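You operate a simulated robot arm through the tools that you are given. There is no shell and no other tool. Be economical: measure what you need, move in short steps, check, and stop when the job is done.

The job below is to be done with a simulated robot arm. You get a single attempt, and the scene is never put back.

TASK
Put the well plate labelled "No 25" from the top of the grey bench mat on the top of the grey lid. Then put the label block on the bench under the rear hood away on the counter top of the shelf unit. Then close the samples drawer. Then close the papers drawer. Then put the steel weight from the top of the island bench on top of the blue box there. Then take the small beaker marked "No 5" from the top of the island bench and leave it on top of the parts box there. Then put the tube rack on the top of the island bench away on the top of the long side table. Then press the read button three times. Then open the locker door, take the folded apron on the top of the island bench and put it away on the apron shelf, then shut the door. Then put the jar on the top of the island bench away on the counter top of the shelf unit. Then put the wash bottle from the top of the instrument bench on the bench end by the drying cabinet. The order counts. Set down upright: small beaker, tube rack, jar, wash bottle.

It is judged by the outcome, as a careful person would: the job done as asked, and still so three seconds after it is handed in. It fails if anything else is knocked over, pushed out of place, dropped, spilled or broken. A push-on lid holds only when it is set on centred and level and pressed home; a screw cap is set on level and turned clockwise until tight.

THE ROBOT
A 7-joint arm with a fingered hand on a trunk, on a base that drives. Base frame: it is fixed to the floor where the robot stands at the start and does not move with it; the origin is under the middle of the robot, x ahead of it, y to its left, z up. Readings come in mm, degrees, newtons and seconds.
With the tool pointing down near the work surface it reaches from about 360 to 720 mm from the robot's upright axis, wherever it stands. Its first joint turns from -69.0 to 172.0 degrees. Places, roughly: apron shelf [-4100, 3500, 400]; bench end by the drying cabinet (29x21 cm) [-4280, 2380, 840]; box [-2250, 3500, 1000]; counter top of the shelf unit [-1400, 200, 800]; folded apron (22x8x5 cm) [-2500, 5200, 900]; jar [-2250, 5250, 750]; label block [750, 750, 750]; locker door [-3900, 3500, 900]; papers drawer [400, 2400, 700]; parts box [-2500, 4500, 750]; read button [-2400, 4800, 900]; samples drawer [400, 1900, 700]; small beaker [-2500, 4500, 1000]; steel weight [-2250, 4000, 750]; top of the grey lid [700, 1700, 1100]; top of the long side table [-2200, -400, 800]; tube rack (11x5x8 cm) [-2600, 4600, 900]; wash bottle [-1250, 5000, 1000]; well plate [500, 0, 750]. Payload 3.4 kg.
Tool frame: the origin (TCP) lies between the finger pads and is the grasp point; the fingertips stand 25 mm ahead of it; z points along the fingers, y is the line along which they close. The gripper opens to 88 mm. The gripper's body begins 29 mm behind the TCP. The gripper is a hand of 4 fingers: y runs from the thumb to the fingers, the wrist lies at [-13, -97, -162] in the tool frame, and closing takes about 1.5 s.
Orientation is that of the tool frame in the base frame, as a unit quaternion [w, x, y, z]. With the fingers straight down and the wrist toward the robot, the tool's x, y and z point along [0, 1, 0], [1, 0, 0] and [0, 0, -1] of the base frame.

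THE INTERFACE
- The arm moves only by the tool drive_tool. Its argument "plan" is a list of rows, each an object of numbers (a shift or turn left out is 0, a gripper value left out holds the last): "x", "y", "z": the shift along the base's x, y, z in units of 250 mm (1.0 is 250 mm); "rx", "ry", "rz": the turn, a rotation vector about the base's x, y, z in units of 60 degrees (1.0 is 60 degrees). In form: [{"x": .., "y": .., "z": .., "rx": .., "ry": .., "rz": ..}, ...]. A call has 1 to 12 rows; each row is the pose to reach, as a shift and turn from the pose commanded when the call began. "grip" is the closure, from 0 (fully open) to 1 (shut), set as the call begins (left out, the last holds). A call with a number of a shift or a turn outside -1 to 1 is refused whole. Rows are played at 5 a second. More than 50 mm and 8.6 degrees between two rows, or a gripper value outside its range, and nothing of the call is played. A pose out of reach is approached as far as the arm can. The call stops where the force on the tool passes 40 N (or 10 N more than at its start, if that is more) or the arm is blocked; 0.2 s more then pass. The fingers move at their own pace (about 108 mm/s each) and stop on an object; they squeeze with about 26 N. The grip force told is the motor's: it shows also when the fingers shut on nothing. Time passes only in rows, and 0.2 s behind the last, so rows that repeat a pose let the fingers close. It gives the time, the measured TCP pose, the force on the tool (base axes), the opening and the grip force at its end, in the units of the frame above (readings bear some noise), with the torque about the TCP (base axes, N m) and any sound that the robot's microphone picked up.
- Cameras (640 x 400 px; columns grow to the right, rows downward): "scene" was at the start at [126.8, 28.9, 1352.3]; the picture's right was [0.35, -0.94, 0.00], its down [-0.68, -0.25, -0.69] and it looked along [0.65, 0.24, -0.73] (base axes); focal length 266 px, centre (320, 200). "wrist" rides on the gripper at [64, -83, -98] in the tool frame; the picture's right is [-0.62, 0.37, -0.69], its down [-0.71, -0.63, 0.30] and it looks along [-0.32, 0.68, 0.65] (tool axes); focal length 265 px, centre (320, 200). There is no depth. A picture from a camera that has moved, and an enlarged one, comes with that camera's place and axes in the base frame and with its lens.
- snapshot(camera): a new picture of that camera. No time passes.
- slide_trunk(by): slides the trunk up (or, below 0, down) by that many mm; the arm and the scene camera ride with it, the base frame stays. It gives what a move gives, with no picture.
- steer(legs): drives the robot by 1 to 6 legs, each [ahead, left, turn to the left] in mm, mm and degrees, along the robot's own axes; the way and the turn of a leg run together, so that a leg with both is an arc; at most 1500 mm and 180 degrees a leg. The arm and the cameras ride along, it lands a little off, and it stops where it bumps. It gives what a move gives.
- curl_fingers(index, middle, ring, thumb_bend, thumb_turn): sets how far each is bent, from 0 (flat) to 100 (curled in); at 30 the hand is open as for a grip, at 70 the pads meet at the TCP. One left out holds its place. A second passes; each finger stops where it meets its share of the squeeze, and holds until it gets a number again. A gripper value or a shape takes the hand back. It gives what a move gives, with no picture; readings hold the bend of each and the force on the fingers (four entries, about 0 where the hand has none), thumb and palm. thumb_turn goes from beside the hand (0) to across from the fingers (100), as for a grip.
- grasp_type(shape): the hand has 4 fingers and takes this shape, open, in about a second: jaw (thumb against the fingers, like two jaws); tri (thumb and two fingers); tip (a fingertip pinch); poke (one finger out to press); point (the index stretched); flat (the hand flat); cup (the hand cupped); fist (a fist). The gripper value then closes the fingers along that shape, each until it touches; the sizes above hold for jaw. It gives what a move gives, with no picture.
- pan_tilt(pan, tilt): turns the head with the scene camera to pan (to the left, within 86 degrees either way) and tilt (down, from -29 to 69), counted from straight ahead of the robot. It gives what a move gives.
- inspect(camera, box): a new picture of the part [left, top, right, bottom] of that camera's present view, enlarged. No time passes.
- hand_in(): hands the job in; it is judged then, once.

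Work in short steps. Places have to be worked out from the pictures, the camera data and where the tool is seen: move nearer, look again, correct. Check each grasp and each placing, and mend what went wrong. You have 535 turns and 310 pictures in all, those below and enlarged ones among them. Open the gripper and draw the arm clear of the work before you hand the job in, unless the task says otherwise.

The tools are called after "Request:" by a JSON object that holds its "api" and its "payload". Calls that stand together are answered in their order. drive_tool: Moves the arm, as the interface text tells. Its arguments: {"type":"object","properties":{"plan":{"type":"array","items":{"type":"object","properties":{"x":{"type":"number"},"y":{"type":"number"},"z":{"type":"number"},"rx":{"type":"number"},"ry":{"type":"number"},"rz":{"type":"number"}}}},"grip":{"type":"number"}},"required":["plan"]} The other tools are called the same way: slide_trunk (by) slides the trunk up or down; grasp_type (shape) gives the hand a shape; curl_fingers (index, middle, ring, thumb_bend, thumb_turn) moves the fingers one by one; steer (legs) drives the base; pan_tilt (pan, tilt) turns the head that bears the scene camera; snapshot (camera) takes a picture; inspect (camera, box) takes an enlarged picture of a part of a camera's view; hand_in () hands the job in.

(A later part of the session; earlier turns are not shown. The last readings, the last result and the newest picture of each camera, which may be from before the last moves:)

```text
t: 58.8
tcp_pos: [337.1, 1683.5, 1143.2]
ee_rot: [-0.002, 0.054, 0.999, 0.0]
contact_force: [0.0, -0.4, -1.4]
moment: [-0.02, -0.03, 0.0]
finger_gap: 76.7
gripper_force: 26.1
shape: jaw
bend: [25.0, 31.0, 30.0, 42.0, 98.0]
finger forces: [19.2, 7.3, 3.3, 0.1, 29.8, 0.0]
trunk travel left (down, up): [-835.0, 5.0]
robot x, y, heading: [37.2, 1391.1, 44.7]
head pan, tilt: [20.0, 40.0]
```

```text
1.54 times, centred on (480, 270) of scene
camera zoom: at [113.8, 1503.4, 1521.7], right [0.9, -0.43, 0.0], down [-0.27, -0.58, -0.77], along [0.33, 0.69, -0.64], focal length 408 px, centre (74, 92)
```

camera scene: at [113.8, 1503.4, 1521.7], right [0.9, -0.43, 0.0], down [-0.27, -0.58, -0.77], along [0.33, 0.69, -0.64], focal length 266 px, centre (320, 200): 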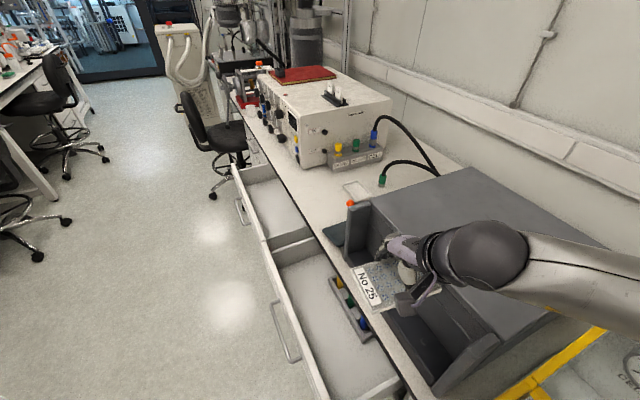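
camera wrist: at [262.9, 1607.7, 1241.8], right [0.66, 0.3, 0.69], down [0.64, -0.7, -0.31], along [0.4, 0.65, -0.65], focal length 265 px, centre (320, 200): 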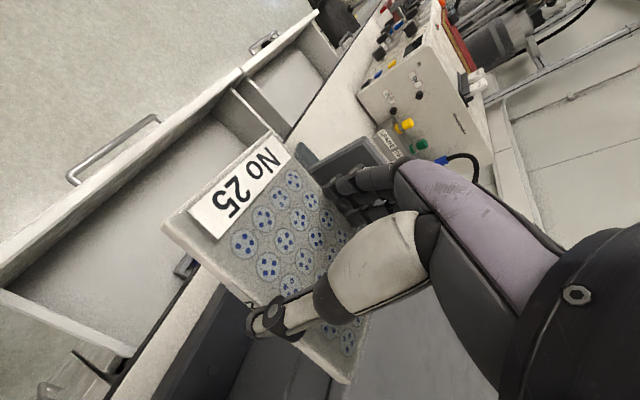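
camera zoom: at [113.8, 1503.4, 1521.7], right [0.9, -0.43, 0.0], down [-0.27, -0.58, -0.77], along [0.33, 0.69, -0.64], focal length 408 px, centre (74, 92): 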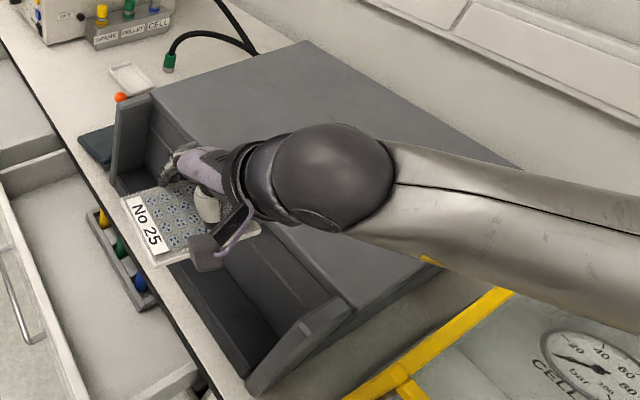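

Lid top computed: x 500–910, y 1543–1980, z≈1025. I move over (580,1700) while still ~90 mm above it.

Request:
{"api": "drive_tool", "payload": {"plan": [{"x": 0.16, "y": 0.01, "rz": 0.05}, {"x": 0.32, "y": 0.02, "rz": 0.1}, {"x": 0.48, "y": 0.03, "rz": 0.1}, {"x": 0.64, "y": 0.05, "rz": 0.1}, {"x": 0.8, "y": 0.07, "rz": 0.1}, {"x": 0.97, "y": 0.07, "rz": 0.1}, {"x": 0.97, "y": 0.07, "rz": 0.1}]}}

Request:
{"api": "snapshot", "payload": {"camera": "wrist"}}

Request:
{"api": "snapshot", "payload": {"camera": "scene"}}

```text
t: 60.4
tcp_pos: [456.4, 1689.3, 1145.3]
ee_rot: [-0.002, 0.001, 1.0, 0.0]
contact_force: [0.1, 0.0, -0.8]
moment: [-0.01, 0.0, 0.03]
finger_gap: 76.8
gripper_force: 25.6
shape: jaw
bend: [25.0, 31.0, 30.0, 42.0, 98.0]
finger forces: [18.9, 7.2, 3.3, 0.0, 29.6, 0.0]
out of reach, approached as far as the arm can: row 4, 5, 6, 7
trunk travel left (down, up): [-835.0, 5.0]
robot x, y, heading: [42.7, 1389.0, 44.8]
head pan, tilt: [20.0, 40.0]
```

```text
282 pictures are left
camera wrist: at [389.9, 1607.4, 1243.0], right [0.62, 0.37, 0.69], down [0.71, -0.63, -0.31], along [0.33, 0.68, -0.65], focal length 265 px, centre (320, 200)
```

wrist: 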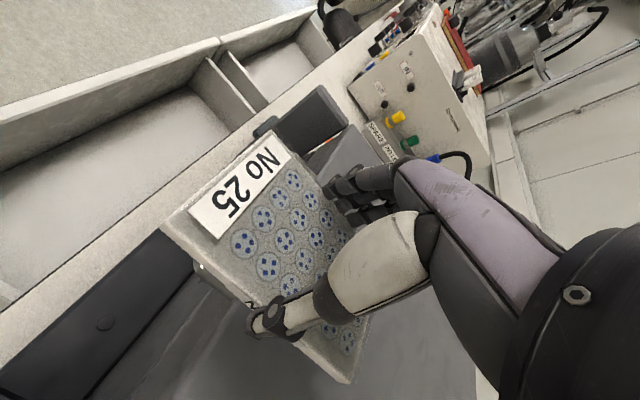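

```text
281 pictures are left
camera scene: at [113.3, 1503.5, 1521.7], right [0.9, -0.43, 0.0], down [-0.27, -0.58, -0.77], along [0.33, 0.69, -0.64], focal length 266 px, centre (320, 200)
```

scene: 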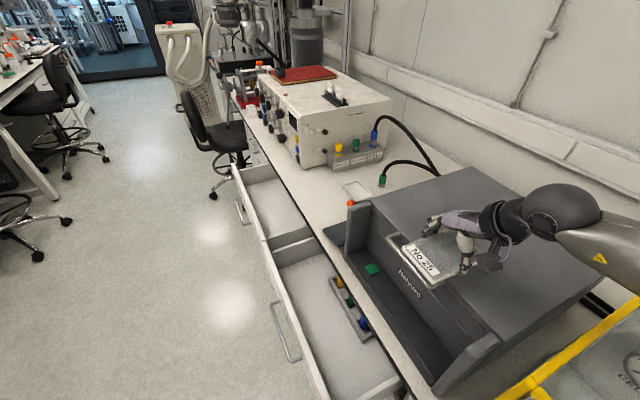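

The lid is visible and flat. The reach stops at x 456 with this yaw; I turn the tool toward the radial direction while extending.

Request:
{"api": "drive_tool", "payload": {"plan": [{"rz": -0.14}, {"rz": -0.28}, {"rz": -0.42}, {"rz": -0.56, "x": 0.1}, {"rz": -0.7, "x": 0.25}, {"rz": -0.75, "x": 0.4}, {"rz": -0.75, "x": 0.54}, {"rz": -0.75, "x": 0.54}]}}

Request:
{"api": "snapshot", "payload": {"camera": "scene"}}

```text
t: 62.2
tcp_pos: [594.6, 1685.8, 1142.9]
ee_rot: [0.0, 0.385, 0.923, -0.001]
contact_force: [0.0, -0.9, -1.0]
moment: [-0.03, 0.0, 0.01]
finger_gap: 76.7
gripper_force: 25.9
shape: jaw
bend: [25.0, 31.0, 30.0, 42.0, 98.0]
finger forces: [18.9, 7.1, 3.1, 0.1, 29.3, 0.0]
trunk travel left (down, up): [-835.0, 5.0]
robot x, y, heading: [37.7, 1387.9, 44.8]
head pan, tilt: [20.0, 40.0]
```

```text
280 pictures are left
camera scene: at [113.0, 1503.4, 1521.7], right [0.9, -0.43, 0.0], down [-0.27, -0.58, -0.77], along [0.33, 0.69, -0.64], focal length 266 px, centre (320, 200)
```

scene: 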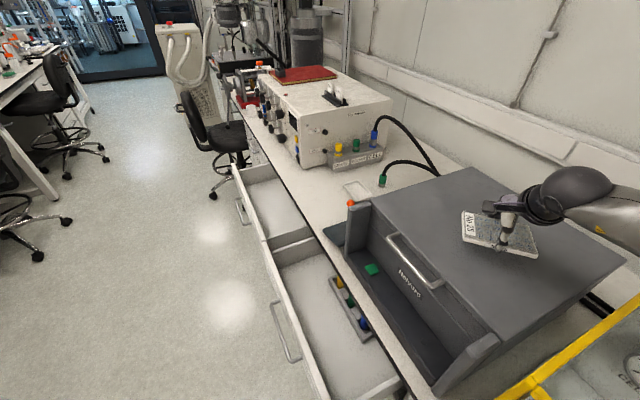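

Reachable now and the plate is above the lid. Descend in steps to near contact.

Request:
{"api": "drive_tool", "payload": {"plan": [{"z": -0.12}, {"z": -0.24}, {"z": -0.29}, {"z": -0.3}, {"z": -0.3}]}}

Request:
{"api": "snapshot", "payload": {"camera": "wrist"}}

Request:
{"api": "inspect", "payload": {"camera": "scene", "box": [380, 140, 640, 360]}}

```text
t: 62.9
tcp_pos: [594.1, 1690.4, 1094.2]
ee_rot: [0.002, 0.383, 0.923, 0.017]
contact_force: [-3.7, -3.9, 13.2]
moment: [-0.38, 0.38, 0.02]
finger_gap: 75.5
gripper_force: 26.0
shape: jaw
bend: [26.0, 32.0, 31.0, 41.0, 99.0]
finger forces: [16.2, 8.8, 2.9, 0.0, 34.1, 0.0]
trunk travel left (down, up): [-835.0, 5.0]
robot x, y, heading: [39.3, 1389.3, 44.6]
head pan, tilt: [20.0, 40.0]
stopped in row 3: the force on the tool passed its limit at 49 N (the readings are from after the stop); the commanded pose is now the measured one
```

```text
279 pictures are left
camera wrist: at [487.2, 1674.9, 1189.6], right [0.69, -0.2, 0.7], down [0.06, -0.94, -0.33], along [0.72, 0.27, -0.63], focal length 265 px, centre (320, 200)
```

wrist: 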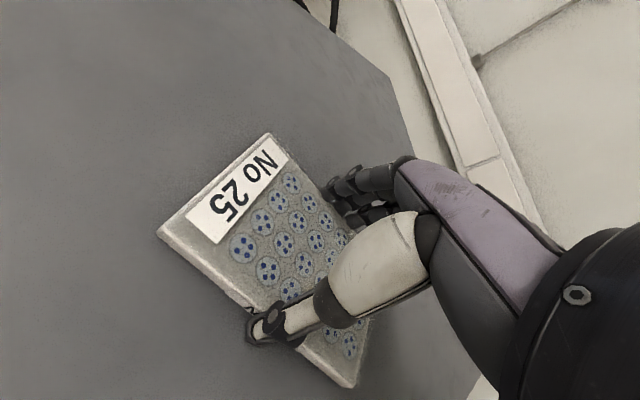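

```text
1.82 times, centred on (510, 250) of scene
camera zoom: at [111.7, 1502.3, 1521.9], right [0.9, -0.43, 0.0], down [-0.27, -0.58, -0.77], along [0.33, 0.69, -0.64], focal length 483 px, centre (-26, 109)
```

zoom: 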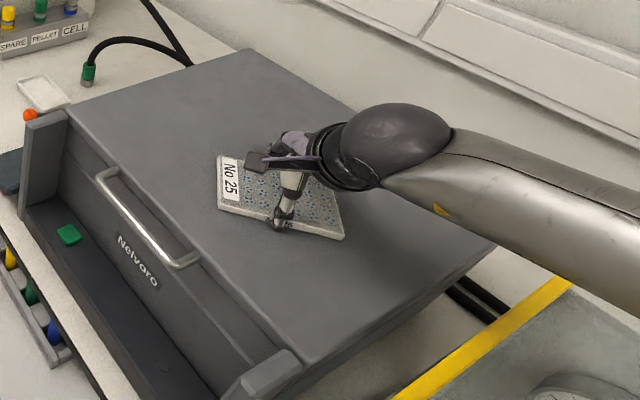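

Contact with the lid at TCP z 1094; the plate sits on it. I open wide with the finger curls.

Request:
{"api": "curl_fingers", "payload": {"index": 16, "middle": 16, "ring": 16, "thumb_bend": 16}}

Request:
{"api": "inspect", "payload": {"camera": "wrist", "box": [120, 100, 440, 400]}}

```text
t: 63.9
tcp_pos: [596.9, 1690.4, 1090.7]
ee_rot: [0.001, 0.384, 0.923, 0.014]
contact_force: [-0.4, 1.1, 0.1]
moment: [0.0, -0.03, 0.01]
finger_gap: 110.2
gripper_force: 0.0
shape: fingers
bend: [16.0, 16.0, 16.0, 16.0, 100.0]
finger forces: [0.1, 0.0, 0.1, 0.0, 0.0, 0.0]
trunk travel left (down, up): [-835.0, 5.0]
robot x, y, heading: [41.3, 1393.3, 44.7]
head pan, tilt: [20.0, 40.0]
```

```text
1.33 times, centred on (280, 250) of wrist
camera zoom: at [488.9, 1675.4, 1186.9], right [0.69, -0.2, 0.7], down [0.06, -0.94, -0.33], along [0.72, 0.27, -0.64], focal length 354 px, centre (373, 133)
```

zoom: 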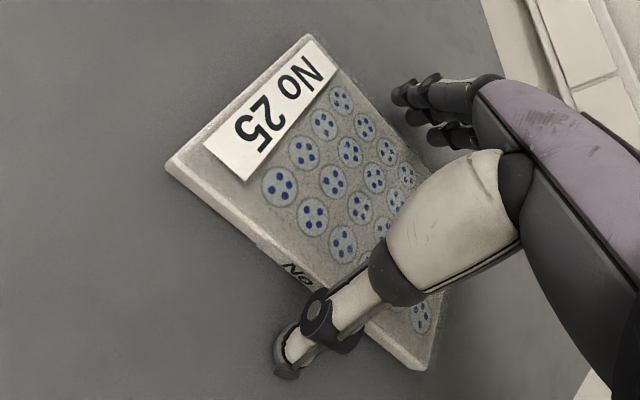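

Released and clear on both sides. Raise straight up.

Request:
{"api": "drive_tool", "payload": {"plan": [{"z": 0.08}, {"z": 0.2}, {"z": 0.36}, {"z": 0.5}, {"z": 0.5, "x": -0.15}, {"z": 0.5, "x": -0.3, "y": 0.05}, {"z": 0.5, "x": -0.45, "y": 0.1}, {"z": 0.5, "x": -0.6, "y": 0.1}]}}

Request:
{"api": "inspect", "payload": {"camera": "scene", "box": [340, 120, 640, 360]}}

```text
t: 65.7
tcp_pos: [444.5, 1713.9, 1218.0]
ee_rot: [0.001, 0.385, 0.923, 0.015]
contact_force: [-0.4, 0.4, 0.1]
moment: [0.0, 0.0, 0.01]
finger_gap: 110.3
gripper_force: 0.0
shape: fingers
bend: [16.0, 16.0, 16.0, 16.0, 100.0]
finger forces: [0.0, 0.0, 0.0, 0.0, 0.0, 0.1]
trunk travel left (down, up): [-835.0, 5.0]
robot x, y, heading: [37.6, 1387.7, 44.8]
head pan, tilt: [20.0, 40.0]
```

```text
1.67 times, centred on (490, 240) of scene
camera zoom: at [111.9, 1503.1, 1521.8], right [0.9, -0.43, 0.0], down [-0.27, -0.58, -0.77], along [0.33, 0.69, -0.64], focal length 442 px, centre (37, 133)
```

zoom: 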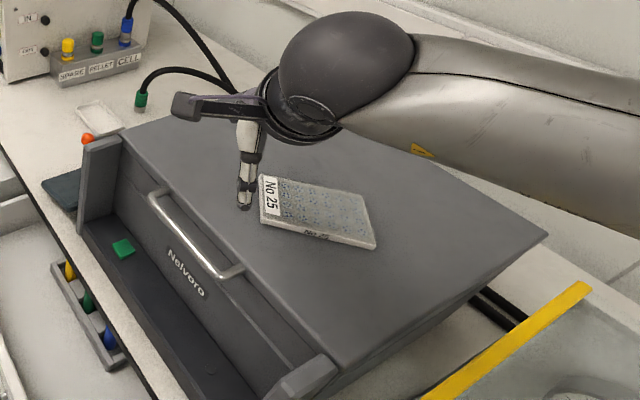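

The plate rests on the lid. Next, the label block (yellow, near (660,700) on the bench). I drive back down the aisle and face it.

Request:
{"api": "steer", "payload": {"legs": [[0, 0, 45], [-930, -40, 0], [0, 0, -60]]}}

Request:
{"api": "grasp_type", "payload": {"shape": "jaw"}}

Request:
{"api": "pan_tilt", "payload": {"pan": 10, "tilt": 45}}

Request:
{"api": "snapshot", "payload": {"camera": "scene"}}

Request:
{"api": "snapshot", "payload": {"camera": "wrist"}}

```text
t: 75.2
tcp_pos: [551.8, 682.7, 1216.9]
ee_rot: [0.002, 0.499, 0.866, 0.013]
contact_force: [0.1, -0.8, 0.5]
moment: [0.01, 0.01, -0.04]
finger_gap: 110.0
gripper_force: 0.0
shape: fingers
bend: [16.0, 16.0, 16.0, 16.0, 100.0]
finger forces: [0.1, 0.1, 0.0, 0.0, 0.0, 0.1]
trunk travel left (down, up): [-835.0, 5.0]
robot x, y, heading: [76.8, 471.4, 30.0]
head pan, tilt: [20.0, 40.0]
```

```text
t: 76.1
tcp_pos: [552.2, 682.4, 1217.5]
ee_rot: [0.003, 0.499, 0.866, 0.013]
contact_force: [0.3, 0.4, 0.1]
moment: [0.0, 0.0, -0.01]
finger_gap: 88.1
gripper_force: 0.1
shape: jaw
bend: [30.0, 30.0, 30.0, 30.0, 98.0]
finger forces: [0.0, 0.0, 0.0, 0.0, 0.0, 0.1]
trunk travel left (down, up): [-835.0, 5.0]
robot x, y, heading: [77.7, 473.1, 29.8]
head pan, tilt: [20.0, 40.0]
```

```text
t: 76.8
tcp_pos: [551.3, 683.7, 1217.0]
ee_rot: [0.003, 0.499, 0.867, 0.013]
contact_force: [0.6, -0.3, 0.3]
moment: [0.03, 0.02, 0.03]
finger_gap: 88.1
gripper_force: 0.0
shape: jaw
bend: [30.0, 30.0, 30.0, 30.0, 98.0]
finger forces: [0.0, 0.0, 0.1, 0.0, 0.0, 0.0]
trunk travel left (down, up): [-835.0, 5.0]
robot x, y, heading: [76.5, 473.0, 30.0]
head pan, tilt: [10.0, 45.0]
```

```text
275 pictures are left
camera scene: at [183.9, 550.3, 1514.4], right [0.64, -0.77, 0.0], down [-0.54, -0.45, -0.71], along [0.54, 0.46, -0.71], focal length 266 px, centre (320, 200)
```

scene: 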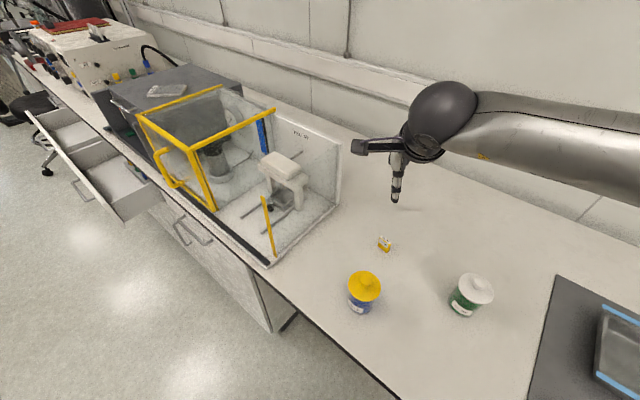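

```text
274 pictures are left
camera wrist: at [444.8, 695.7, 1313.2], right [0.62, -0.37, 0.7], down [-0.18, -0.93, -0.33], along [0.77, 0.08, -0.64], focal length 265 px, centre (320, 200)
```

wrist: 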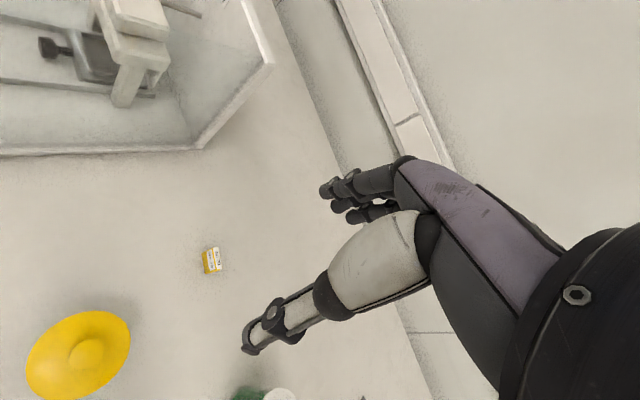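

Block at about (656,690) on the bench. I move closer above to see its size and orientation.

Request:
{"api": "drive_tool", "payload": {"plan": [{"x": 0.1, "y": -0.07, "z": -0.1}, {"x": 0.2, "y": -0.14, "z": -0.24}, {"x": 0.31, "y": -0.22, "z": -0.38}, {"x": 0.31, "y": -0.22, "z": -0.56}, {"x": 0.31, "y": -0.22, "z": -0.74}, {"x": 0.31, "y": -0.22, "z": -0.88}, {"x": 0.31, "y": -0.22, "z": -0.88}]}}

Request:
{"api": "snapshot", "payload": {"camera": "wrist"}}

Request:
{"api": "inspect", "payload": {"camera": "scene", "box": [330, 180, 490, 320]}}

```text
t: 78.4
tcp_pos: [629.2, 626.2, 996.9]
ee_rot: [0.002, 0.499, 0.867, 0.013]
contact_force: [-0.7, 0.0, 0.0]
moment: [-0.04, 0.01, 0.03]
finger_gap: 88.0
gripper_force: 0.1
shape: jaw
bend: [30.0, 30.0, 30.0, 30.0, 98.0]
finger forces: [0.0, 0.0, 0.0, 0.0, 0.0, 0.0]
trunk travel left (down, up): [-835.0, 5.0]
robot x, y, heading: [78.2, 472.0, 30.0]
head pan, tilt: [10.0, 45.0]
```

```text
273 pictures are left
camera wrist: at [522.5, 638.9, 1092.8], right [0.62, -0.37, 0.7], down [-0.18, -0.93, -0.33], along [0.77, 0.08, -0.64], focal length 265 px, centre (320, 200)
```

wrist: 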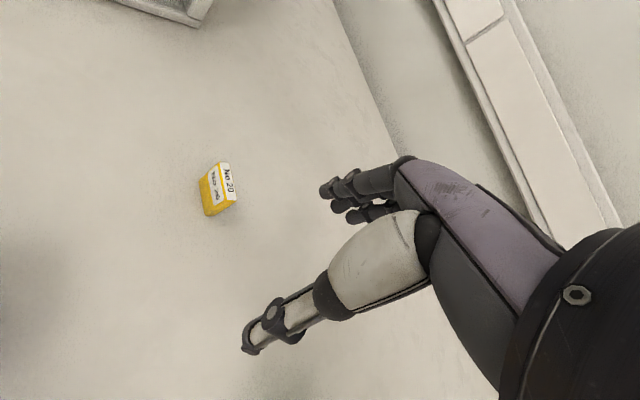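

```text
2.86 times, centred on (410, 250) of scene
camera zoom: at [183.5, 549.9, 1514.4], right [0.64, -0.77, 0.0], down [-0.54, -0.45, -0.71], along [0.54, 0.45, -0.71], focal length 758 px, centre (63, 57)
```

zoom: 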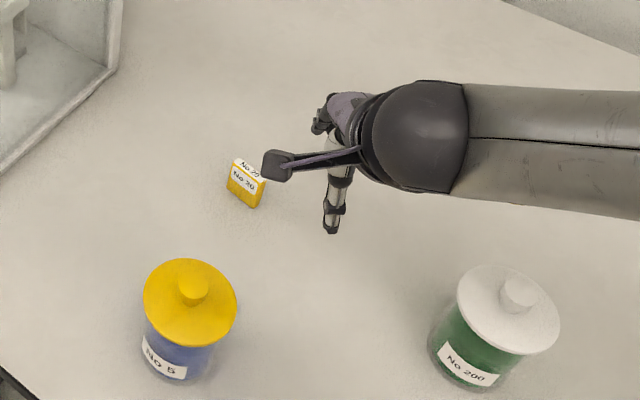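

The block is ~36 mm along y, thin along x, centre ≈(660,701). I turn the tool to yaw 0 (closing along x), go above it.

Request:
{"api": "drive_tool", "payload": {"plan": [{"rz": -0.13, "x": 0.03, "y": 0.08}, {"rz": -0.26, "x": 0.06, "y": 0.16}, {"rz": -0.39, "x": 0.1, "y": 0.24}, {"rz": -0.5, "x": 0.124, "y": 0.3}, {"rz": -0.5, "x": 0.124, "y": 0.3, "z": -0.15}, {"rz": -0.5, "x": 0.124, "y": 0.3, "z": -0.27}, {"rz": -0.5, "x": 0.124, "y": 0.3, "z": -0.27}]}}

Request:
{"api": "snapshot", "payload": {"camera": "wrist"}}

Request:
{"api": "inspect", "payload": {"camera": "scene", "box": [330, 180, 490, 320]}}

```text
t: 80.0
tcp_pos: [658.3, 702.4, 931.7]
ee_rot: [0.006, 0.706, 0.708, 0.013]
contact_force: [-0.3, -0.6, 0.4]
moment: [-0.02, 0.01, 0.0]
finger_gap: 88.0
gripper_force: 0.0
shape: jaw
bend: [30.0, 30.0, 30.0, 30.0, 98.0]
finger forces: [0.0, 0.1, 0.1, 0.0, 0.0, 0.0]
trunk travel left (down, up): [-835.0, 5.0]
robot x, y, heading: [79.2, 469.1, 30.0]
head pan, tilt: [10.0, 45.0]
```

```text
271 pictures are left
camera wrist: at [572.0, 767.3, 1026.9], right [0.35, -0.63, 0.7], down [-0.62, -0.71, -0.33], along [0.7, -0.32, -0.64], focal length 265 px, centre (320, 200)
```

wrist: 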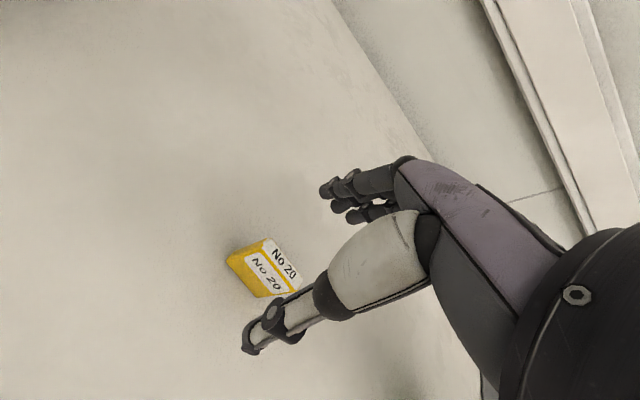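

```text
2.86 times, centred on (410, 250) of scene
camera zoom: at [183.6, 549.8, 1514.4], right [0.64, -0.77, 0.0], down [-0.54, -0.45, -0.71], along [0.54, 0.45, -0.71], focal length 758 px, centre (63, 57)
```

zoom: 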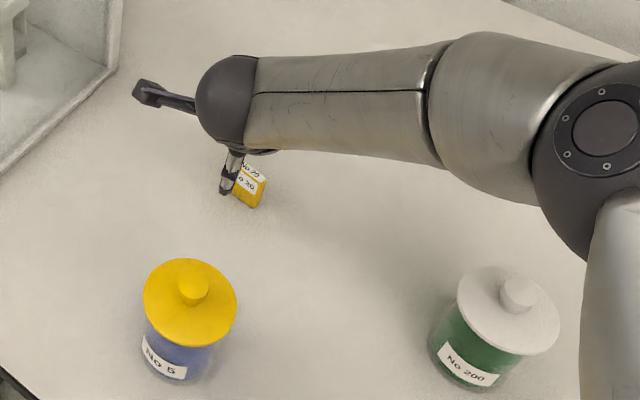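

Block centre ≈(658,700), turned about −9°. I align yaw and descend to grip height.

Request:
{"api": "drive_tool", "payload": {"plan": [{"rz": -0.13, "y": -0.008}, {"rz": -0.13, "y": -0.008, "z": -0.1}, {"rz": -0.13, "y": -0.008, "z": -0.2}, {"rz": -0.13, "y": -0.008, "z": -0.23}, {"rz": -0.13, "y": -0.008, "z": -0.23}]}}

Request:
{"api": "inspect", "payload": {"camera": "wrist", "box": [180, 140, 420, 380]}}

```text
t: 81.2
tcp_pos: [660.6, 702.3, 872.8]
ee_rot: [0.008, 0.753, 0.658, 0.014]
contact_force: [-0.2, 0.6, 6.1]
moment: [-0.07, -0.11, -0.02]
finger_gap: 87.9
gripper_force: 0.0
shape: jaw
bend: [30.0, 30.0, 30.0, 30.0, 97.0]
finger forces: [0.0, 4.2, 0.0, 0.1, 2.6, 0.0]
trunk travel left (down, up): [-835.0, 5.0]
robot x, y, heading: [77.5, 471.0, 29.8]
head pan, tilt: [10.0, 45.0]
```

```text
1.67 times, centred on (300, 260) of wrist
camera zoom: at [582.9, 777.2, 969.0], right [0.26, -0.67, 0.7], down [-0.71, -0.62, -0.33], along [0.65, -0.41, -0.64], focal length 442 px, centre (353, 100)
```

zoom: 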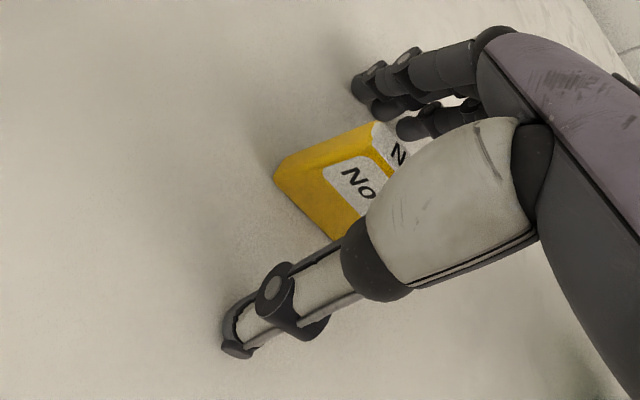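

Fingertips touch the bench. Raise 4 mm and close.

Request:
{"api": "drive_tool", "payload": {"plan": [{"z": 0.018}, {"z": 0.018}]}}

Request:
{"api": "drive_tool", "payload": {"plan": [{}, {}, {}, {}, {}, {}, {}, {}, {}, {}], "grip": 1.0}}

Request:
{"api": "drive_tool", "payload": {"plan": [{"z": 0.1}, {"z": 0.2}, {"z": 0.3}, {"z": 0.3}]}}

Request:
{"api": "inspect", "payload": {"camera": "wrist", "box": [180, 140, 420, 380]}}

```text
t: 81.8
tcp_pos: [660.8, 700.6, 877.0]
ee_rot: [0.007, 0.753, 0.658, 0.012]
contact_force: [-0.4, -0.2, -0.2]
moment: [-0.05, 0.0, 0.01]
finger_gap: 87.8
gripper_force: 0.1
shape: jaw
bend: [30.0, 30.0, 30.0, 30.0, 97.0]
finger forces: [0.0, 0.0, 0.0, 0.1, 0.1, 0.0]
trunk travel left (down, up): [-835.0, 5.0]
robot x, y, heading: [75.5, 468.5, 29.8]
head pan, tilt: [10.0, 45.0]
```

```text
t: 84.0
tcp_pos: [662.5, 702.2, 877.5]
ee_rot: [0.006, 0.752, 0.659, 0.012]
contact_force: [-0.4, 1.0, 0.4]
moment: [-0.01, 0.0, 0.04]
finger_gap: 5.9
gripper_force: 26.4
shape: jaw
bend: [71.0, 67.0, 70.0, 73.0, 100.0]
finger forces: [15.3, 6.0, 2.5, 0.1, 23.9, 0.1]
trunk travel left (down, up): [-835.0, 5.0]
robot x, y, heading: [73.7, 470.4, 30.0]
head pan, tilt: [10.0, 45.0]
```

```text
t: 85.0
tcp_pos: [660.9, 699.3, 951.3]
ee_rot: [0.008, 0.753, 0.658, 0.012]
contact_force: [0.0, 0.6, 0.1]
moment: [0.0, -0.02, 0.02]
finger_gap: 6.0
gripper_force: 25.7
shape: jaw
bend: [71.0, 67.0, 70.0, 73.0, 100.0]
finger forces: [15.3, 5.9, 2.6, 0.1, 24.0, 0.1]
trunk travel left (down, up): [-835.0, 5.0]
robot x, y, heading: [73.2, 469.5, 30.2]
head pan, tilt: [10.0, 45.0]
```

```text
1.67 times, centred on (300, 260) of wrist
camera zoom: at [583.1, 775.0, 1046.8], right [0.26, -0.67, 0.7], down [-0.71, -0.62, -0.33], along [0.65, -0.41, -0.64], focal length 442 px, centre (353, 100)
```

zoom: 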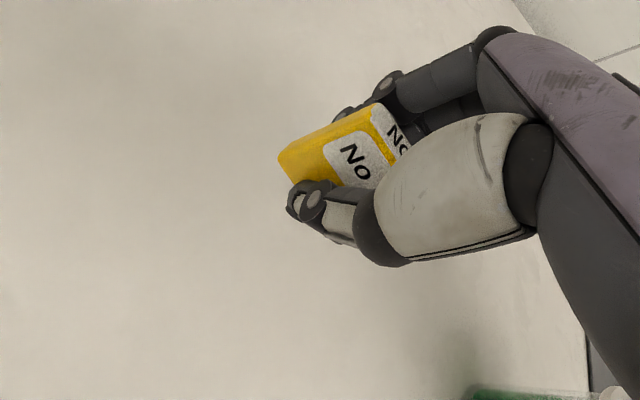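

Block is held. Lift, retract, and turn around to look for the shelf unit.

Request:
{"api": "drive_tool", "payload": {"plan": [{"z": 0.15}, {"z": 0.3}, {"z": 0.45}, {"z": 0.6}, {"z": 0.6, "x": -0.15, "y": -0.05}, {"z": 0.6, "x": -0.3, "y": -0.1}, {"z": 0.6, "x": -0.45, "y": -0.15}, {"z": 0.6, "x": -0.6, "y": -0.2}, {"z": 0.6, "x": -0.75, "y": -0.25}]}}

Request:
{"api": "steer", "payload": {"legs": [[-200, 0, 0], [0, 0, 150]]}}

Request:
{"api": "pan_tilt", "payload": {"pan": 20, "tilt": 25}}

Request:
{"api": "snapshot", "payload": {"camera": "scene"}}

```text
t: 87.0
tcp_pos: [472.6, 637.7, 1102.4]
ee_rot: [0.008, 0.753, 0.658, 0.013]
contact_force: [0.4, 0.1, -0.5]
moment: [-0.01, -0.02, 0.0]
finger_gap: 6.1
gripper_force: 26.3
shape: jaw
bend: [71.0, 67.0, 70.0, 73.0, 100.0]
finger forces: [15.3, 5.8, 2.5, 0.0, 23.9, 0.0]
trunk travel left (down, up): [-835.0, 5.0]
robot x, y, heading: [79.4, 474.9, 30.3]
head pan, tilt: [10.0, 45.0]
```

```text
t: 94.8
tcp_pos: [-522.3, 428.8, 1102.0]
ee_rot: [-0.01, -0.437, 0.899, 0.009]
contact_force: [0.8, 1.2, 0.4]
moment: [-0.02, -0.03, -0.01]
finger_gap: 6.2
gripper_force: 26.1
shape: jaw
bend: [71.0, 67.0, 70.0, 73.0, 100.0]
finger forces: [15.5, 5.5, 2.4, 0.0, 23.7, 0.0]
trunk travel left (down, up): [-835.0, 5.0]
robot x, y, heading: [-94.9, 370.9, 179.5]
head pan, tilt: [10.0, 45.0]
```

```text
t: 95.6
tcp_pos: [-522.5, 428.3, 1103.0]
ee_rot: [-0.009, -0.438, 0.899, 0.01]
contact_force: [0.1, -0.3, -0.7]
moment: [-0.02, -0.01, -0.02]
finger_gap: 5.7
gripper_force: 26.0
shape: jaw
bend: [71.0, 67.0, 70.0, 73.0, 100.0]
finger forces: [15.6, 5.6, 2.5, 0.0, 23.7, 0.0]
trunk travel left (down, up): [-835.0, 5.0]
robot x, y, heading: [-93.0, 371.7, 179.5]
head pan, tilt: [20.0, 25.0]
```

```text
267 pictures are left
camera scene: at [-232.2, 342.7, 1544.9], right [-0.34, 0.94, 0.0], down [0.4, 0.14, -0.91], along [-0.85, -0.3, -0.42], focal length 266 px, centre (320, 200)
```

scene: 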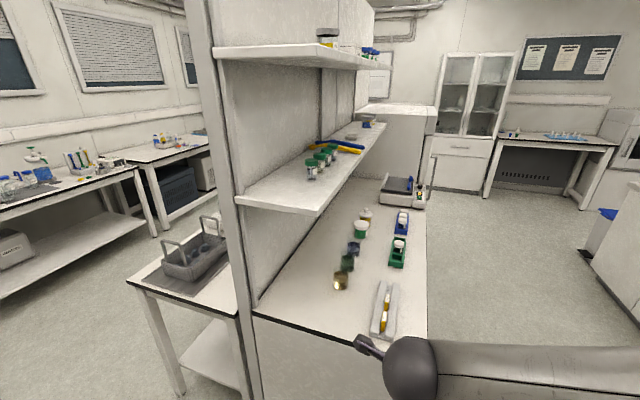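

The shelf unit's counter is ahead, with its near end around x −770 and y −70…460; the right strip (y≈415) beside the white rack is free of overhead shelf. I drive closer.

Request:
{"api": "steer", "payload": {"legs": [[250, 0, 0]]}}

Request:
{"api": "pan_tilt", "payload": {"pan": 0, "tilt": 45}}

Request:
{"api": "snapshot", "payload": {"camera": "scene"}}

Request:
{"api": "snapshot", "payload": {"camera": "wrist"}}

```text
t: 97.4
tcp_pos: [-769.9, 431.0, 1101.7]
ee_rot: [-0.011, -0.438, 0.899, 0.01]
contact_force: [0.8, -0.7, 0.1]
moment: [-0.01, -0.04, -0.01]
finger_gap: 6.1
gripper_force: 25.9
shape: jaw
bend: [71.0, 67.0, 70.0, 73.0, 100.0]
finger forces: [15.4, 5.5, 2.5, 0.0, 23.7, 0.1]
trunk travel left (down, up): [-835.0, 5.0]
robot x, y, heading: [-342.3, 373.4, 179.7]
head pan, tilt: [20.0, 25.0]
```

```text
t: 98.2
tcp_pos: [-770.0, 430.3, 1101.8]
ee_rot: [-0.009, -0.438, 0.899, 0.01]
contact_force: [-0.1, 0.6, 0.3]
moment: [-0.01, 0.0, 0.02]
finger_gap: 6.1
gripper_force: 26.2
shape: jaw
bend: [71.0, 67.0, 70.0, 73.0, 100.0]
finger forces: [15.5, 5.5, 2.5, 0.0, 23.7, 0.1]
trunk travel left (down, up): [-835.0, 5.0]
robot x, y, heading: [-343.0, 380.2, 179.6]
head pan, tilt: [0.0, 45.0]
```

```text
266 pictures are left
camera scene: at [-474.8, 375.6, 1514.5], right [0.01, 1.0, 0.0], down [0.71, 0.0, -0.71], along [-0.71, 0.0, -0.71], focal length 266 px, centre (320, 200)
```

scene: 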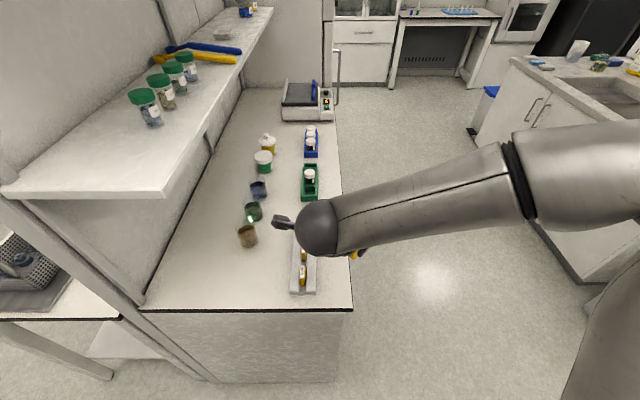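

```text
265 pictures are left
camera wrist: at [-742.9, 329.0, 1197.9], right [0.11, 0.71, 0.7], down [0.93, 0.18, -0.33], along [-0.35, 0.68, -0.64], focal length 265 px, centre (320, 200)
```

wrist: 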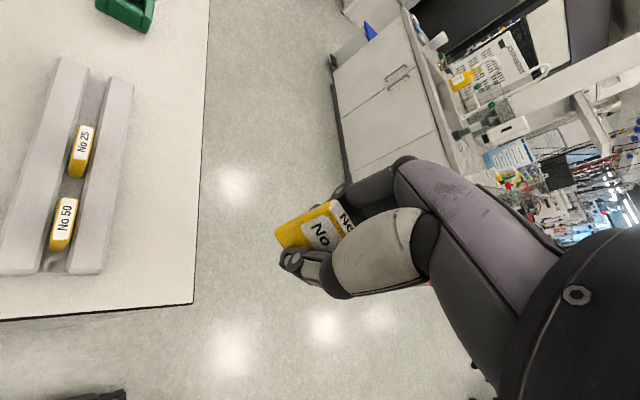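

Strip right of the white holder (y 365–455) is free. I align the tool to yaw 180 and move over (−880,416), then lower to z≈905.

Request:
{"api": "drive_tool", "payload": {"plan": [{"rz": 0.13, "x": -0.1}, {"rz": 0.26, "x": -0.2}, {"rz": 0.39, "x": -0.3}, {"rz": 0.52, "x": -0.4, "y": -0.03}, {"rz": 0.63, "x": -0.44, "y": -0.058}, {"rz": 0.63, "x": -0.44, "y": -0.058, "z": -0.2}, {"rz": 0.63, "x": -0.44, "y": -0.058, "z": -0.4}, {"rz": 0.63, "x": -0.44, "y": -0.058, "z": -0.6}, {"rz": 0.63, "x": -0.44, "y": -0.058, "z": -0.78}, {"rz": 0.63, "x": -0.44, "y": -0.058, "z": -0.78}]}}

Request:
{"api": "snapshot", "payload": {"camera": "wrist"}}

Request:
{"api": "inspect", "payload": {"camera": "scene", "box": [220, 160, 420, 330]}}

```text
t: 100.4
tcp_pos: [-880.4, 414.7, 908.1]
ee_rot: [-0.012, -0.705, 0.709, 0.008]
contact_force: [0.2, 0.6, 0.1]
moment: [0.01, 0.03, -0.02]
finger_gap: 5.8
gripper_force: 26.0
shape: jaw
bend: [71.0, 71.0, 70.0, 73.0, 100.0]
finger forces: [16.0, 5.3, 2.3, 0.1, 23.7, 0.1]
trunk travel left (down, up): [-835.0, 5.0]
robot x, y, heading: [-348.5, 370.2, 179.4]
head pan, tilt: [0.0, 45.0]
```

```text
264 pictures are left
camera wrist: at [-795.1, 352.3, 1004.4], right [-0.35, 0.63, 0.7], down [0.62, 0.71, -0.33], along [-0.7, 0.32, -0.64], focal length 265 px, centre (320, 200)
```

wrist: 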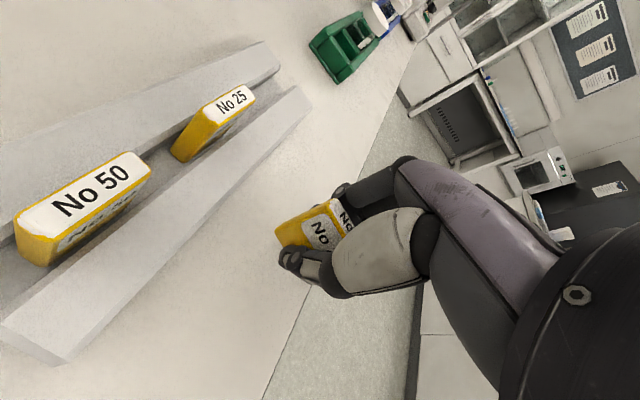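

```text
2.35 times, centred on (320, 245) of scene
camera zoom: at [-474.3, 375.9, 1514.5], right [0.01, 1.0, 0.0], down [0.71, 0.0, -0.71], along [-0.71, 0.0, -0.71], focal length 625 px, centre (320, 94)
```

zoom: 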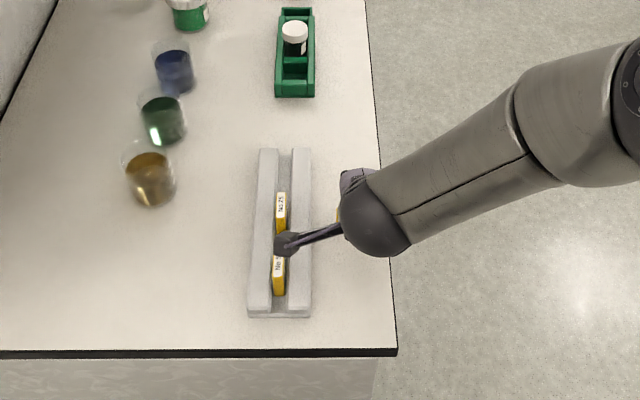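

Well placed above the strip. I shift 5 mm inward and lower until contact.

Request:
{"api": "drive_tool", "payload": {"plan": [{"y": -0.02, "z": -0.04}, {"y": -0.02, "z": -0.08}, {"y": -0.02, "z": -0.1}, {"y": -0.02, "z": -0.11}, {"y": -0.02, "z": -0.12}]}}

```text
t: 101.6
tcp_pos: [-880.5, 410.2, 877.3]
ee_rot: [-0.012, -0.706, 0.708, 0.006]
contact_force: [-0.1, -0.4, -0.1]
moment: [0.01, 0.01, -0.01]
finger_gap: 5.9
gripper_force: 26.0
shape: jaw
bend: [71.0, 71.0, 70.0, 73.0, 100.0]
finger forces: [16.1, 5.1, 2.3, 0.1, 24.0, 0.0]
trunk travel left (down, up): [-835.0, 5.0]
robot x, y, heading: [-344.1, 375.4, 179.7]
head pan, tilt: [0.0, 45.0]
```

No contact yet; continue in 3 mm steps.

Request:
{"api": "drive_tool", "payload": {"plan": [{"z": -0.012}, {"z": -0.012}, {"z": -0.024}, {"z": -0.024}, {"z": -0.036}, {"z": -0.036}, {"z": -0.048}, {"z": -0.048}]}}

Request:
{"api": "inspect", "payload": {"camera": "wrist", "box": [180, 140, 420, 380]}}

```text
t: 102.9
tcp_pos: [-882.4, 412.4, 876.6]
ee_rot: [-0.02, -0.705, 0.709, 0.012]
contact_force: [5.4, 0.3, 23.5]
moment: [-0.11, -0.25, 0.03]
finger_gap: 6.9
gripper_force: 25.9
shape: jaw
bend: [71.0, 71.0, 70.0, 74.0, 100.0]
finger forces: [18.1, 5.6, 2.5, 0.0, 41.1, 0.1]
trunk travel left (down, up): [-835.0, 5.0]
robot x, y, heading: [-345.4, 376.0, 179.8]
head pan, tilt: [0.0, 45.0]
stopped in row 6: the force on the tool passed its limit at 40 N (the readings are from after the stop); the commanded pose is now the measured one
```

```text
1.67 times, centred on (300, 260) of wrist
camera zoom: at [-796.4, 347.5, 969.8], right [-0.33, 0.63, 0.7], down [0.62, 0.71, -0.34], along [-0.71, 0.32, -0.63], focal length 442 px, centre (353, 100)
```

zoom: 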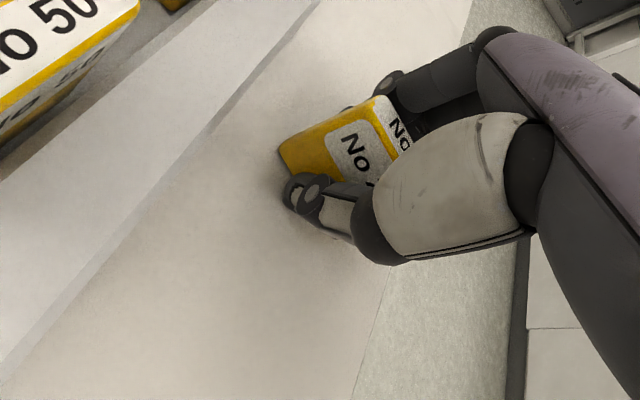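

Contact made. Relieve 1 mm and open.

Request:
{"api": "drive_tool", "payload": {"plan": [{"z": 0.006}, {"z": 0.006}]}}

Request:
{"api": "drive_tool", "payload": {"plan": [{}, {}, {}, {}, {}, {}, {}, {}], "grip": 0.0}}

Request:
{"api": "drive_tool", "payload": {"plan": [{"z": 0.1}, {"z": 0.25}, {"z": 0.42}, {"z": 0.6}, {"z": 0.78}]}}

Request:
{"api": "snapshot", "payload": {"camera": "wrist"}}

```text
t: 103.5
tcp_pos: [-882.6, 411.3, 876.7]
ee_rot: [-0.017, -0.704, 0.71, 0.011]
contact_force: [1.6, -0.8, 18.8]
moment: [-0.12, 0.01, 0.03]
finger_gap: 6.9
gripper_force: 26.3
shape: jaw
bend: [71.0, 71.0, 70.0, 75.0, 100.0]
finger forces: [21.3, 5.7, 2.3, 0.1, 35.2, 0.0]
trunk travel left (down, up): [-835.0, 5.0]
robot x, y, heading: [-341.7, 373.3, 179.9]
head pan, tilt: [0.0, 45.0]
```

```text
t: 104.2
tcp_pos: [-889.3, 410.6, 876.4]
ee_rot: [-0.02, -0.703, 0.711, 0.014]
contact_force: [-0.1, 0.3, -0.2]
moment: [0.0, 0.02, 0.02]
finger_gap: 87.4
gripper_force: 0.1
shape: jaw
bend: [30.0, 30.0, 30.0, 30.0, 98.0]
finger forces: [0.0, 0.1, 0.0, 0.0, 0.1, 0.0]
trunk travel left (down, up): [-835.0, 5.0]
robot x, y, heading: [-347.6, 373.2, 179.5]
head pan, tilt: [0.0, 45.0]
stopped in row 3: the force on the tool passed its limit at 40 N (the readings are from after the stop); the commanded pose is now the measured one
```

```text
t: 105.4
tcp_pos: [-889.0, 418.7, 1075.0]
ee_rot: [-0.028, -0.696, 0.718, 0.005]
contact_force: [-0.7, 0.1, 0.4]
moment: [0.0, -0.01, 0.0]
finger_gap: 87.7
gripper_force: 0.0
shape: jaw
bend: [30.0, 30.0, 30.0, 30.0, 98.0]
finger forces: [0.0, 0.0, 0.0, 0.1, 0.0, 0.0]
trunk travel left (down, up): [-835.0, 5.0]
robot x, y, heading: [-345.5, 373.3, 179.7]
head pan, tilt: [0.0, 45.0]
```

```text
261 pictures are left
camera wrist: at [-804.2, 355.7, 1171.3], right [-0.32, 0.65, 0.69], down [0.64, 0.68, -0.36], along [-0.7, 0.33, -0.63], focal length 265 px, centre (320, 200)
```

wrist: 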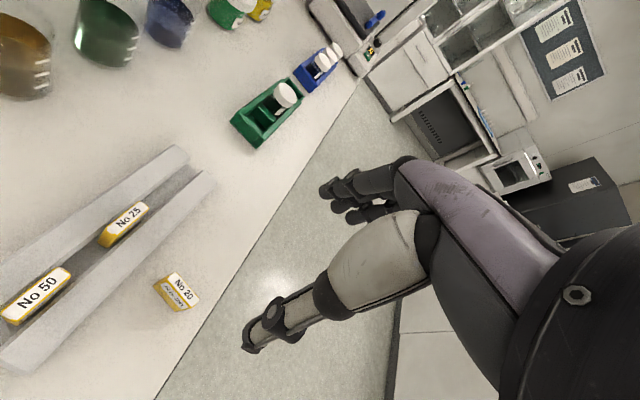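

The label block stands upright on the counter. Next the drawers: I retract the arm, level the tool, and drive to face the samples drawer.

Request:
{"api": "drive_tool", "payload": {"plan": [{"x": 0.15, "rx": 0.03, "ry": -0.045}, {"x": 0.3, "rx": 0.03, "ry": -0.045}, {"x": 0.45, "rx": 0.03, "ry": -0.045}, {"x": 0.45, "rx": 0.03, "ry": -0.045}]}}

Request:
{"api": "steer", "payload": {"legs": [[-250, 0, 0], [0, 0, -90], [1420, 230, 0], [0, 0, -90]]}}

Request:
{"api": "pan_tilt", "payload": {"pan": 10, "tilt": 40}}

Request:
{"api": "snapshot", "payload": {"camera": "scene"}}

```text
t: 106.4
tcp_pos: [-777.2, 411.5, 1070.1]
ee_rot: [0.007, -0.704, 0.71, 0.01]
contact_force: [0.7, 0.6, 0.6]
moment: [0.02, -0.02, 0.0]
finger_gap: 87.6
gripper_force: 0.0
shape: jaw
bend: [30.0, 30.0, 30.0, 30.0, 98.0]
finger forces: [0.0, 0.1, 0.0, 0.1, 0.0, 0.1]
trunk travel left (down, up): [-835.0, 5.0]
robot x, y, heading: [-347.3, 372.8, 179.7]
head pan, tilt: [0.0, 45.0]
```

```text
t: 122.6
tcp_pos: [104.3, 1770.3, 1070.8]
ee_rot: [0.01, 0.705, 0.709, -0.007]
contact_force: [0.1, -0.1, 0.3]
moment: [0.01, -0.02, 0.01]
finger_gap: 87.9
gripper_force: 0.0
shape: jaw
bend: [30.0, 30.0, 30.0, 30.0, 98.0]
finger forces: [0.0, 0.0, 0.0, 0.0, 0.0, 0.0]
trunk travel left (down, up): [-835.0, 5.0]
robot x, y, heading: [-325.4, 1800.7, 0.8]
head pan, tilt: [0.0, 45.0]
```

```text
t: 123.3
tcp_pos: [104.3, 1769.6, 1071.4]
ee_rot: [0.009, 0.704, 0.71, -0.007]
contact_force: [-0.8, 0.1, -0.1]
moment: [0.02, 0.0, -0.02]
finger_gap: 87.8
gripper_force: 0.0
shape: jaw
bend: [30.0, 30.0, 30.0, 30.0, 98.0]
finger forces: [0.0, 0.0, 0.0, 0.1, 0.0, 0.1]
trunk travel left (down, up): [-835.0, 5.0]
robot x, y, heading: [-329.0, 1800.6, 0.6]
head pan, tilt: [10.0, 40.0]
```

```text
260 pictures are left
camera scene: at [-191.0, 1817.4, 1521.6], right [0.18, -0.98, 0.0], down [-0.63, -0.12, -0.77], along [0.75, 0.14, -0.64], focal length 266 px, centre (320, 200)
```

scene: 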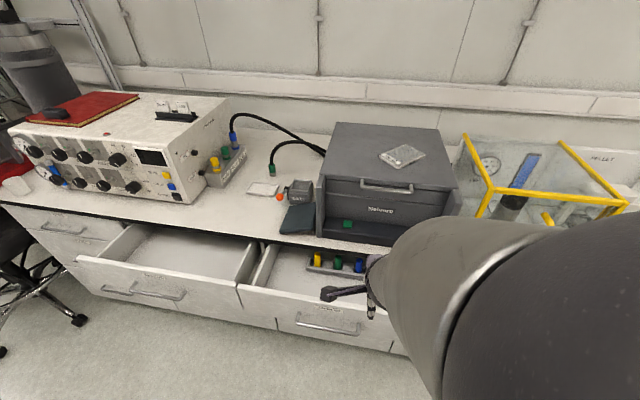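

Samples drawer (handle near y≈1860) and papers drawer (y≈2420) are both open. Zoom to check details.

Request:
{"api": "inspect", "payload": {"camera": "scene", "box": [60, 200, 420, 390]}}

```text
1.78 times, centred on (240, 295) of scene
camera zoom: at [-191.0, 1817.4, 1521.6], right [0.18, -0.98, 0.0], down [-0.63, -0.12, -0.77], along [0.75, 0.14, -0.64], focal length 472 px, centre (462, 31)
```

zoom: 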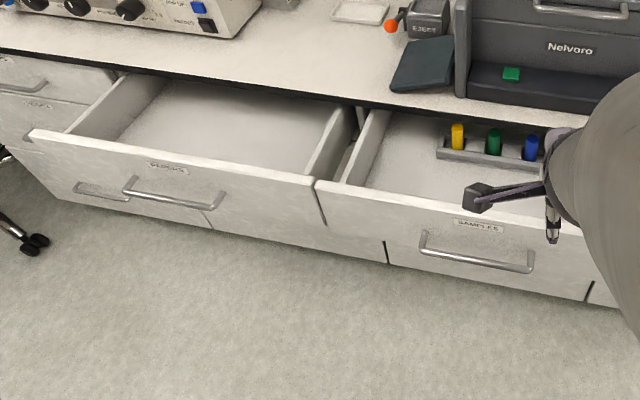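

Samples is confirmed (front top edge z≈782, face x≈220). I close the hand, shift to y≈1900, and lower the trunk so the fingers face the panel above the handle.

Request:
{"api": "drive_tool", "payload": {"plan": [{"y": 0.15}, {"y": 0.3}, {"y": 0.45}, {"y": 0.52}, {"y": 0.52}, {"y": 0.52}, {"y": 0.52}, {"y": 0.52}], "grip": 1.0}}

Request:
{"api": "slide_trunk", "payload": {"by": -326}}

Request:
{"api": "snapshot", "payload": {"camera": "scene"}}

Request:
{"api": "snapshot", "payload": {"camera": "wrist"}}

```text
t: 125.1
tcp_pos: [105.4, 1898.9, 1073.5]
ee_rot: [0.009, 0.704, 0.71, -0.006]
contact_force: [-0.6, 0.1, 0.2]
moment: [-0.01, 0.01, 0.02]
finger_gap: 0.0
gripper_force: 26.2
shape: jaw
bend: [70.0, 70.0, 70.0, 39.0, 100.0]
finger forces: [0.0, 0.0, 0.0, 0.0, 0.0, 0.0]
out of reach, approached as far as the arm can: row 1
trunk travel left (down, up): [-835.0, 5.0]
robot x, y, heading: [-325.5, 1801.2, 0.4]
head pan, tilt: [10.0, 40.0]
```

```text
t: 128.4
tcp_pos: [104.6, 1899.1, 746.8]
ee_rot: [0.009, 0.705, 0.709, -0.006]
contact_force: [-0.4, 0.1, 1.2]
moment: [0.01, -0.02, 0.0]
finger_gap: 0.0
gripper_force: 26.0
shape: jaw
bend: [70.0, 70.0, 70.0, 39.0, 100.0]
finger forces: [0.1, 0.0, 0.0, 0.0, 0.1, 0.1]
trunk travel left (down, up): [-509.0, 331.0]
robot x, y, heading: [-322.5, 1801.0, 0.5]
head pan, tilt: [10.0, 40.0]
```

```text
258 pictures are left
camera scene: at [-191.0, 1817.5, 1195.7], right [0.18, -0.98, 0.0], down [-0.63, -0.12, -0.77], along [0.75, 0.14, -0.64], focal length 266 px, centre (320, 200)
```

scene: 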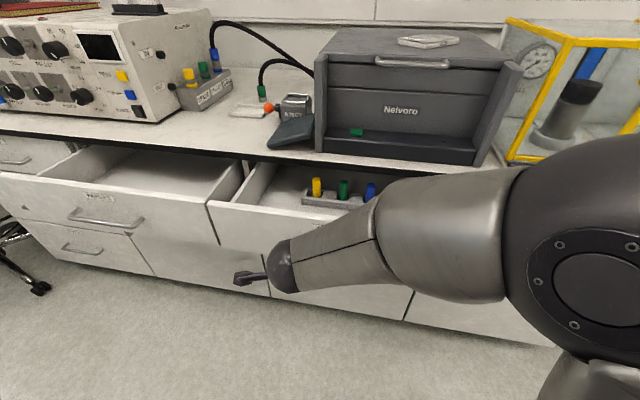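

```text
257 pictures are left
camera wrist: at [19.6, 1965.6, 842.9], right [0.37, -0.6, 0.71], down [-0.62, -0.73, -0.29], along [0.69, -0.33, -0.64], focal length 265 px, centre (320, 200)
```

wrist: 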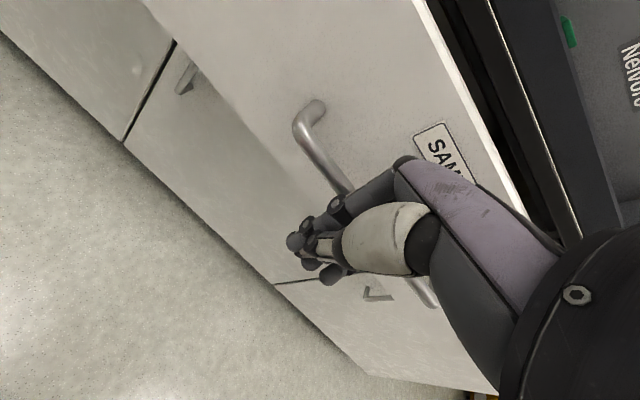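

Triangulation puts the handle bar at (168, y 1760–1952, z 733). I'll push on the handle with the knuckles: lower 50 mm, shift to y 1870, then push +x.

Request:
{"api": "slide_trunk", "payload": {"by": -50}}

Request:
{"api": "drive_tool", "payload": {"plan": [{"y": -0.12}, {"x": 0.08, "y": -0.12}, {"x": 0.16, "y": -0.12}, {"x": 0.24, "y": -0.12}, {"x": 0.32, "y": -0.12}, {"x": 0.4, "y": -0.12}, {"x": 0.48, "y": -0.12}, {"x": 0.56, "y": -0.12}, {"x": 0.64, "y": -0.12}]}}

Request:
{"api": "snapshot", "payload": {"camera": "scene"}}

```text
t: 129.3
tcp_pos: [104.8, 1898.7, 697.5]
ee_rot: [0.009, 0.704, 0.71, -0.007]
contact_force: [-0.4, 0.3, 0.7]
moment: [0.0, -0.02, 0.03]
finger_gap: 0.0
gripper_force: 26.1
shape: jaw
bend: [70.0, 70.0, 70.0, 39.0, 100.0]
finger forces: [0.0, 0.1, 0.1, 0.1, 0.1, 0.0]
trunk travel left (down, up): [-459.0, 381.0]
robot x, y, heading: [-326.0, 1799.8, 0.6]
head pan, tilt: [10.0, 40.0]
```

```text
t: 131.3
tcp_pos: [266.3, 1869.6, 696.0]
ee_rot: [0.009, 0.705, 0.709, -0.007]
contact_force: [0.0, -0.5, -0.2]
moment: [0.0, -0.02, -0.01]
finger_gap: 0.1
gripper_force: 26.3
shape: jaw
bend: [70.0, 70.0, 70.0, 39.0, 100.0]
finger forces: [0.1, 0.0, 0.0, 0.0, 0.0, 0.0]
trunk travel left (down, up): [-459.0, 381.0]
robot x, y, heading: [-325.9, 1805.5, 0.4]
head pan, tilt: [10.0, 40.0]
```

```text
256 pictures are left
camera scene: at [-190.3, 1817.5, 1145.6], right [0.18, -0.98, 0.0], down [-0.63, -0.12, -0.77], along [0.75, 0.14, -0.64], focal length 266 px, centre (320, 200)
```

scene: 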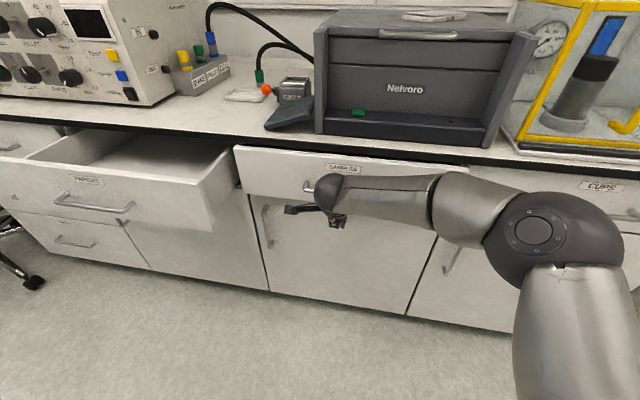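

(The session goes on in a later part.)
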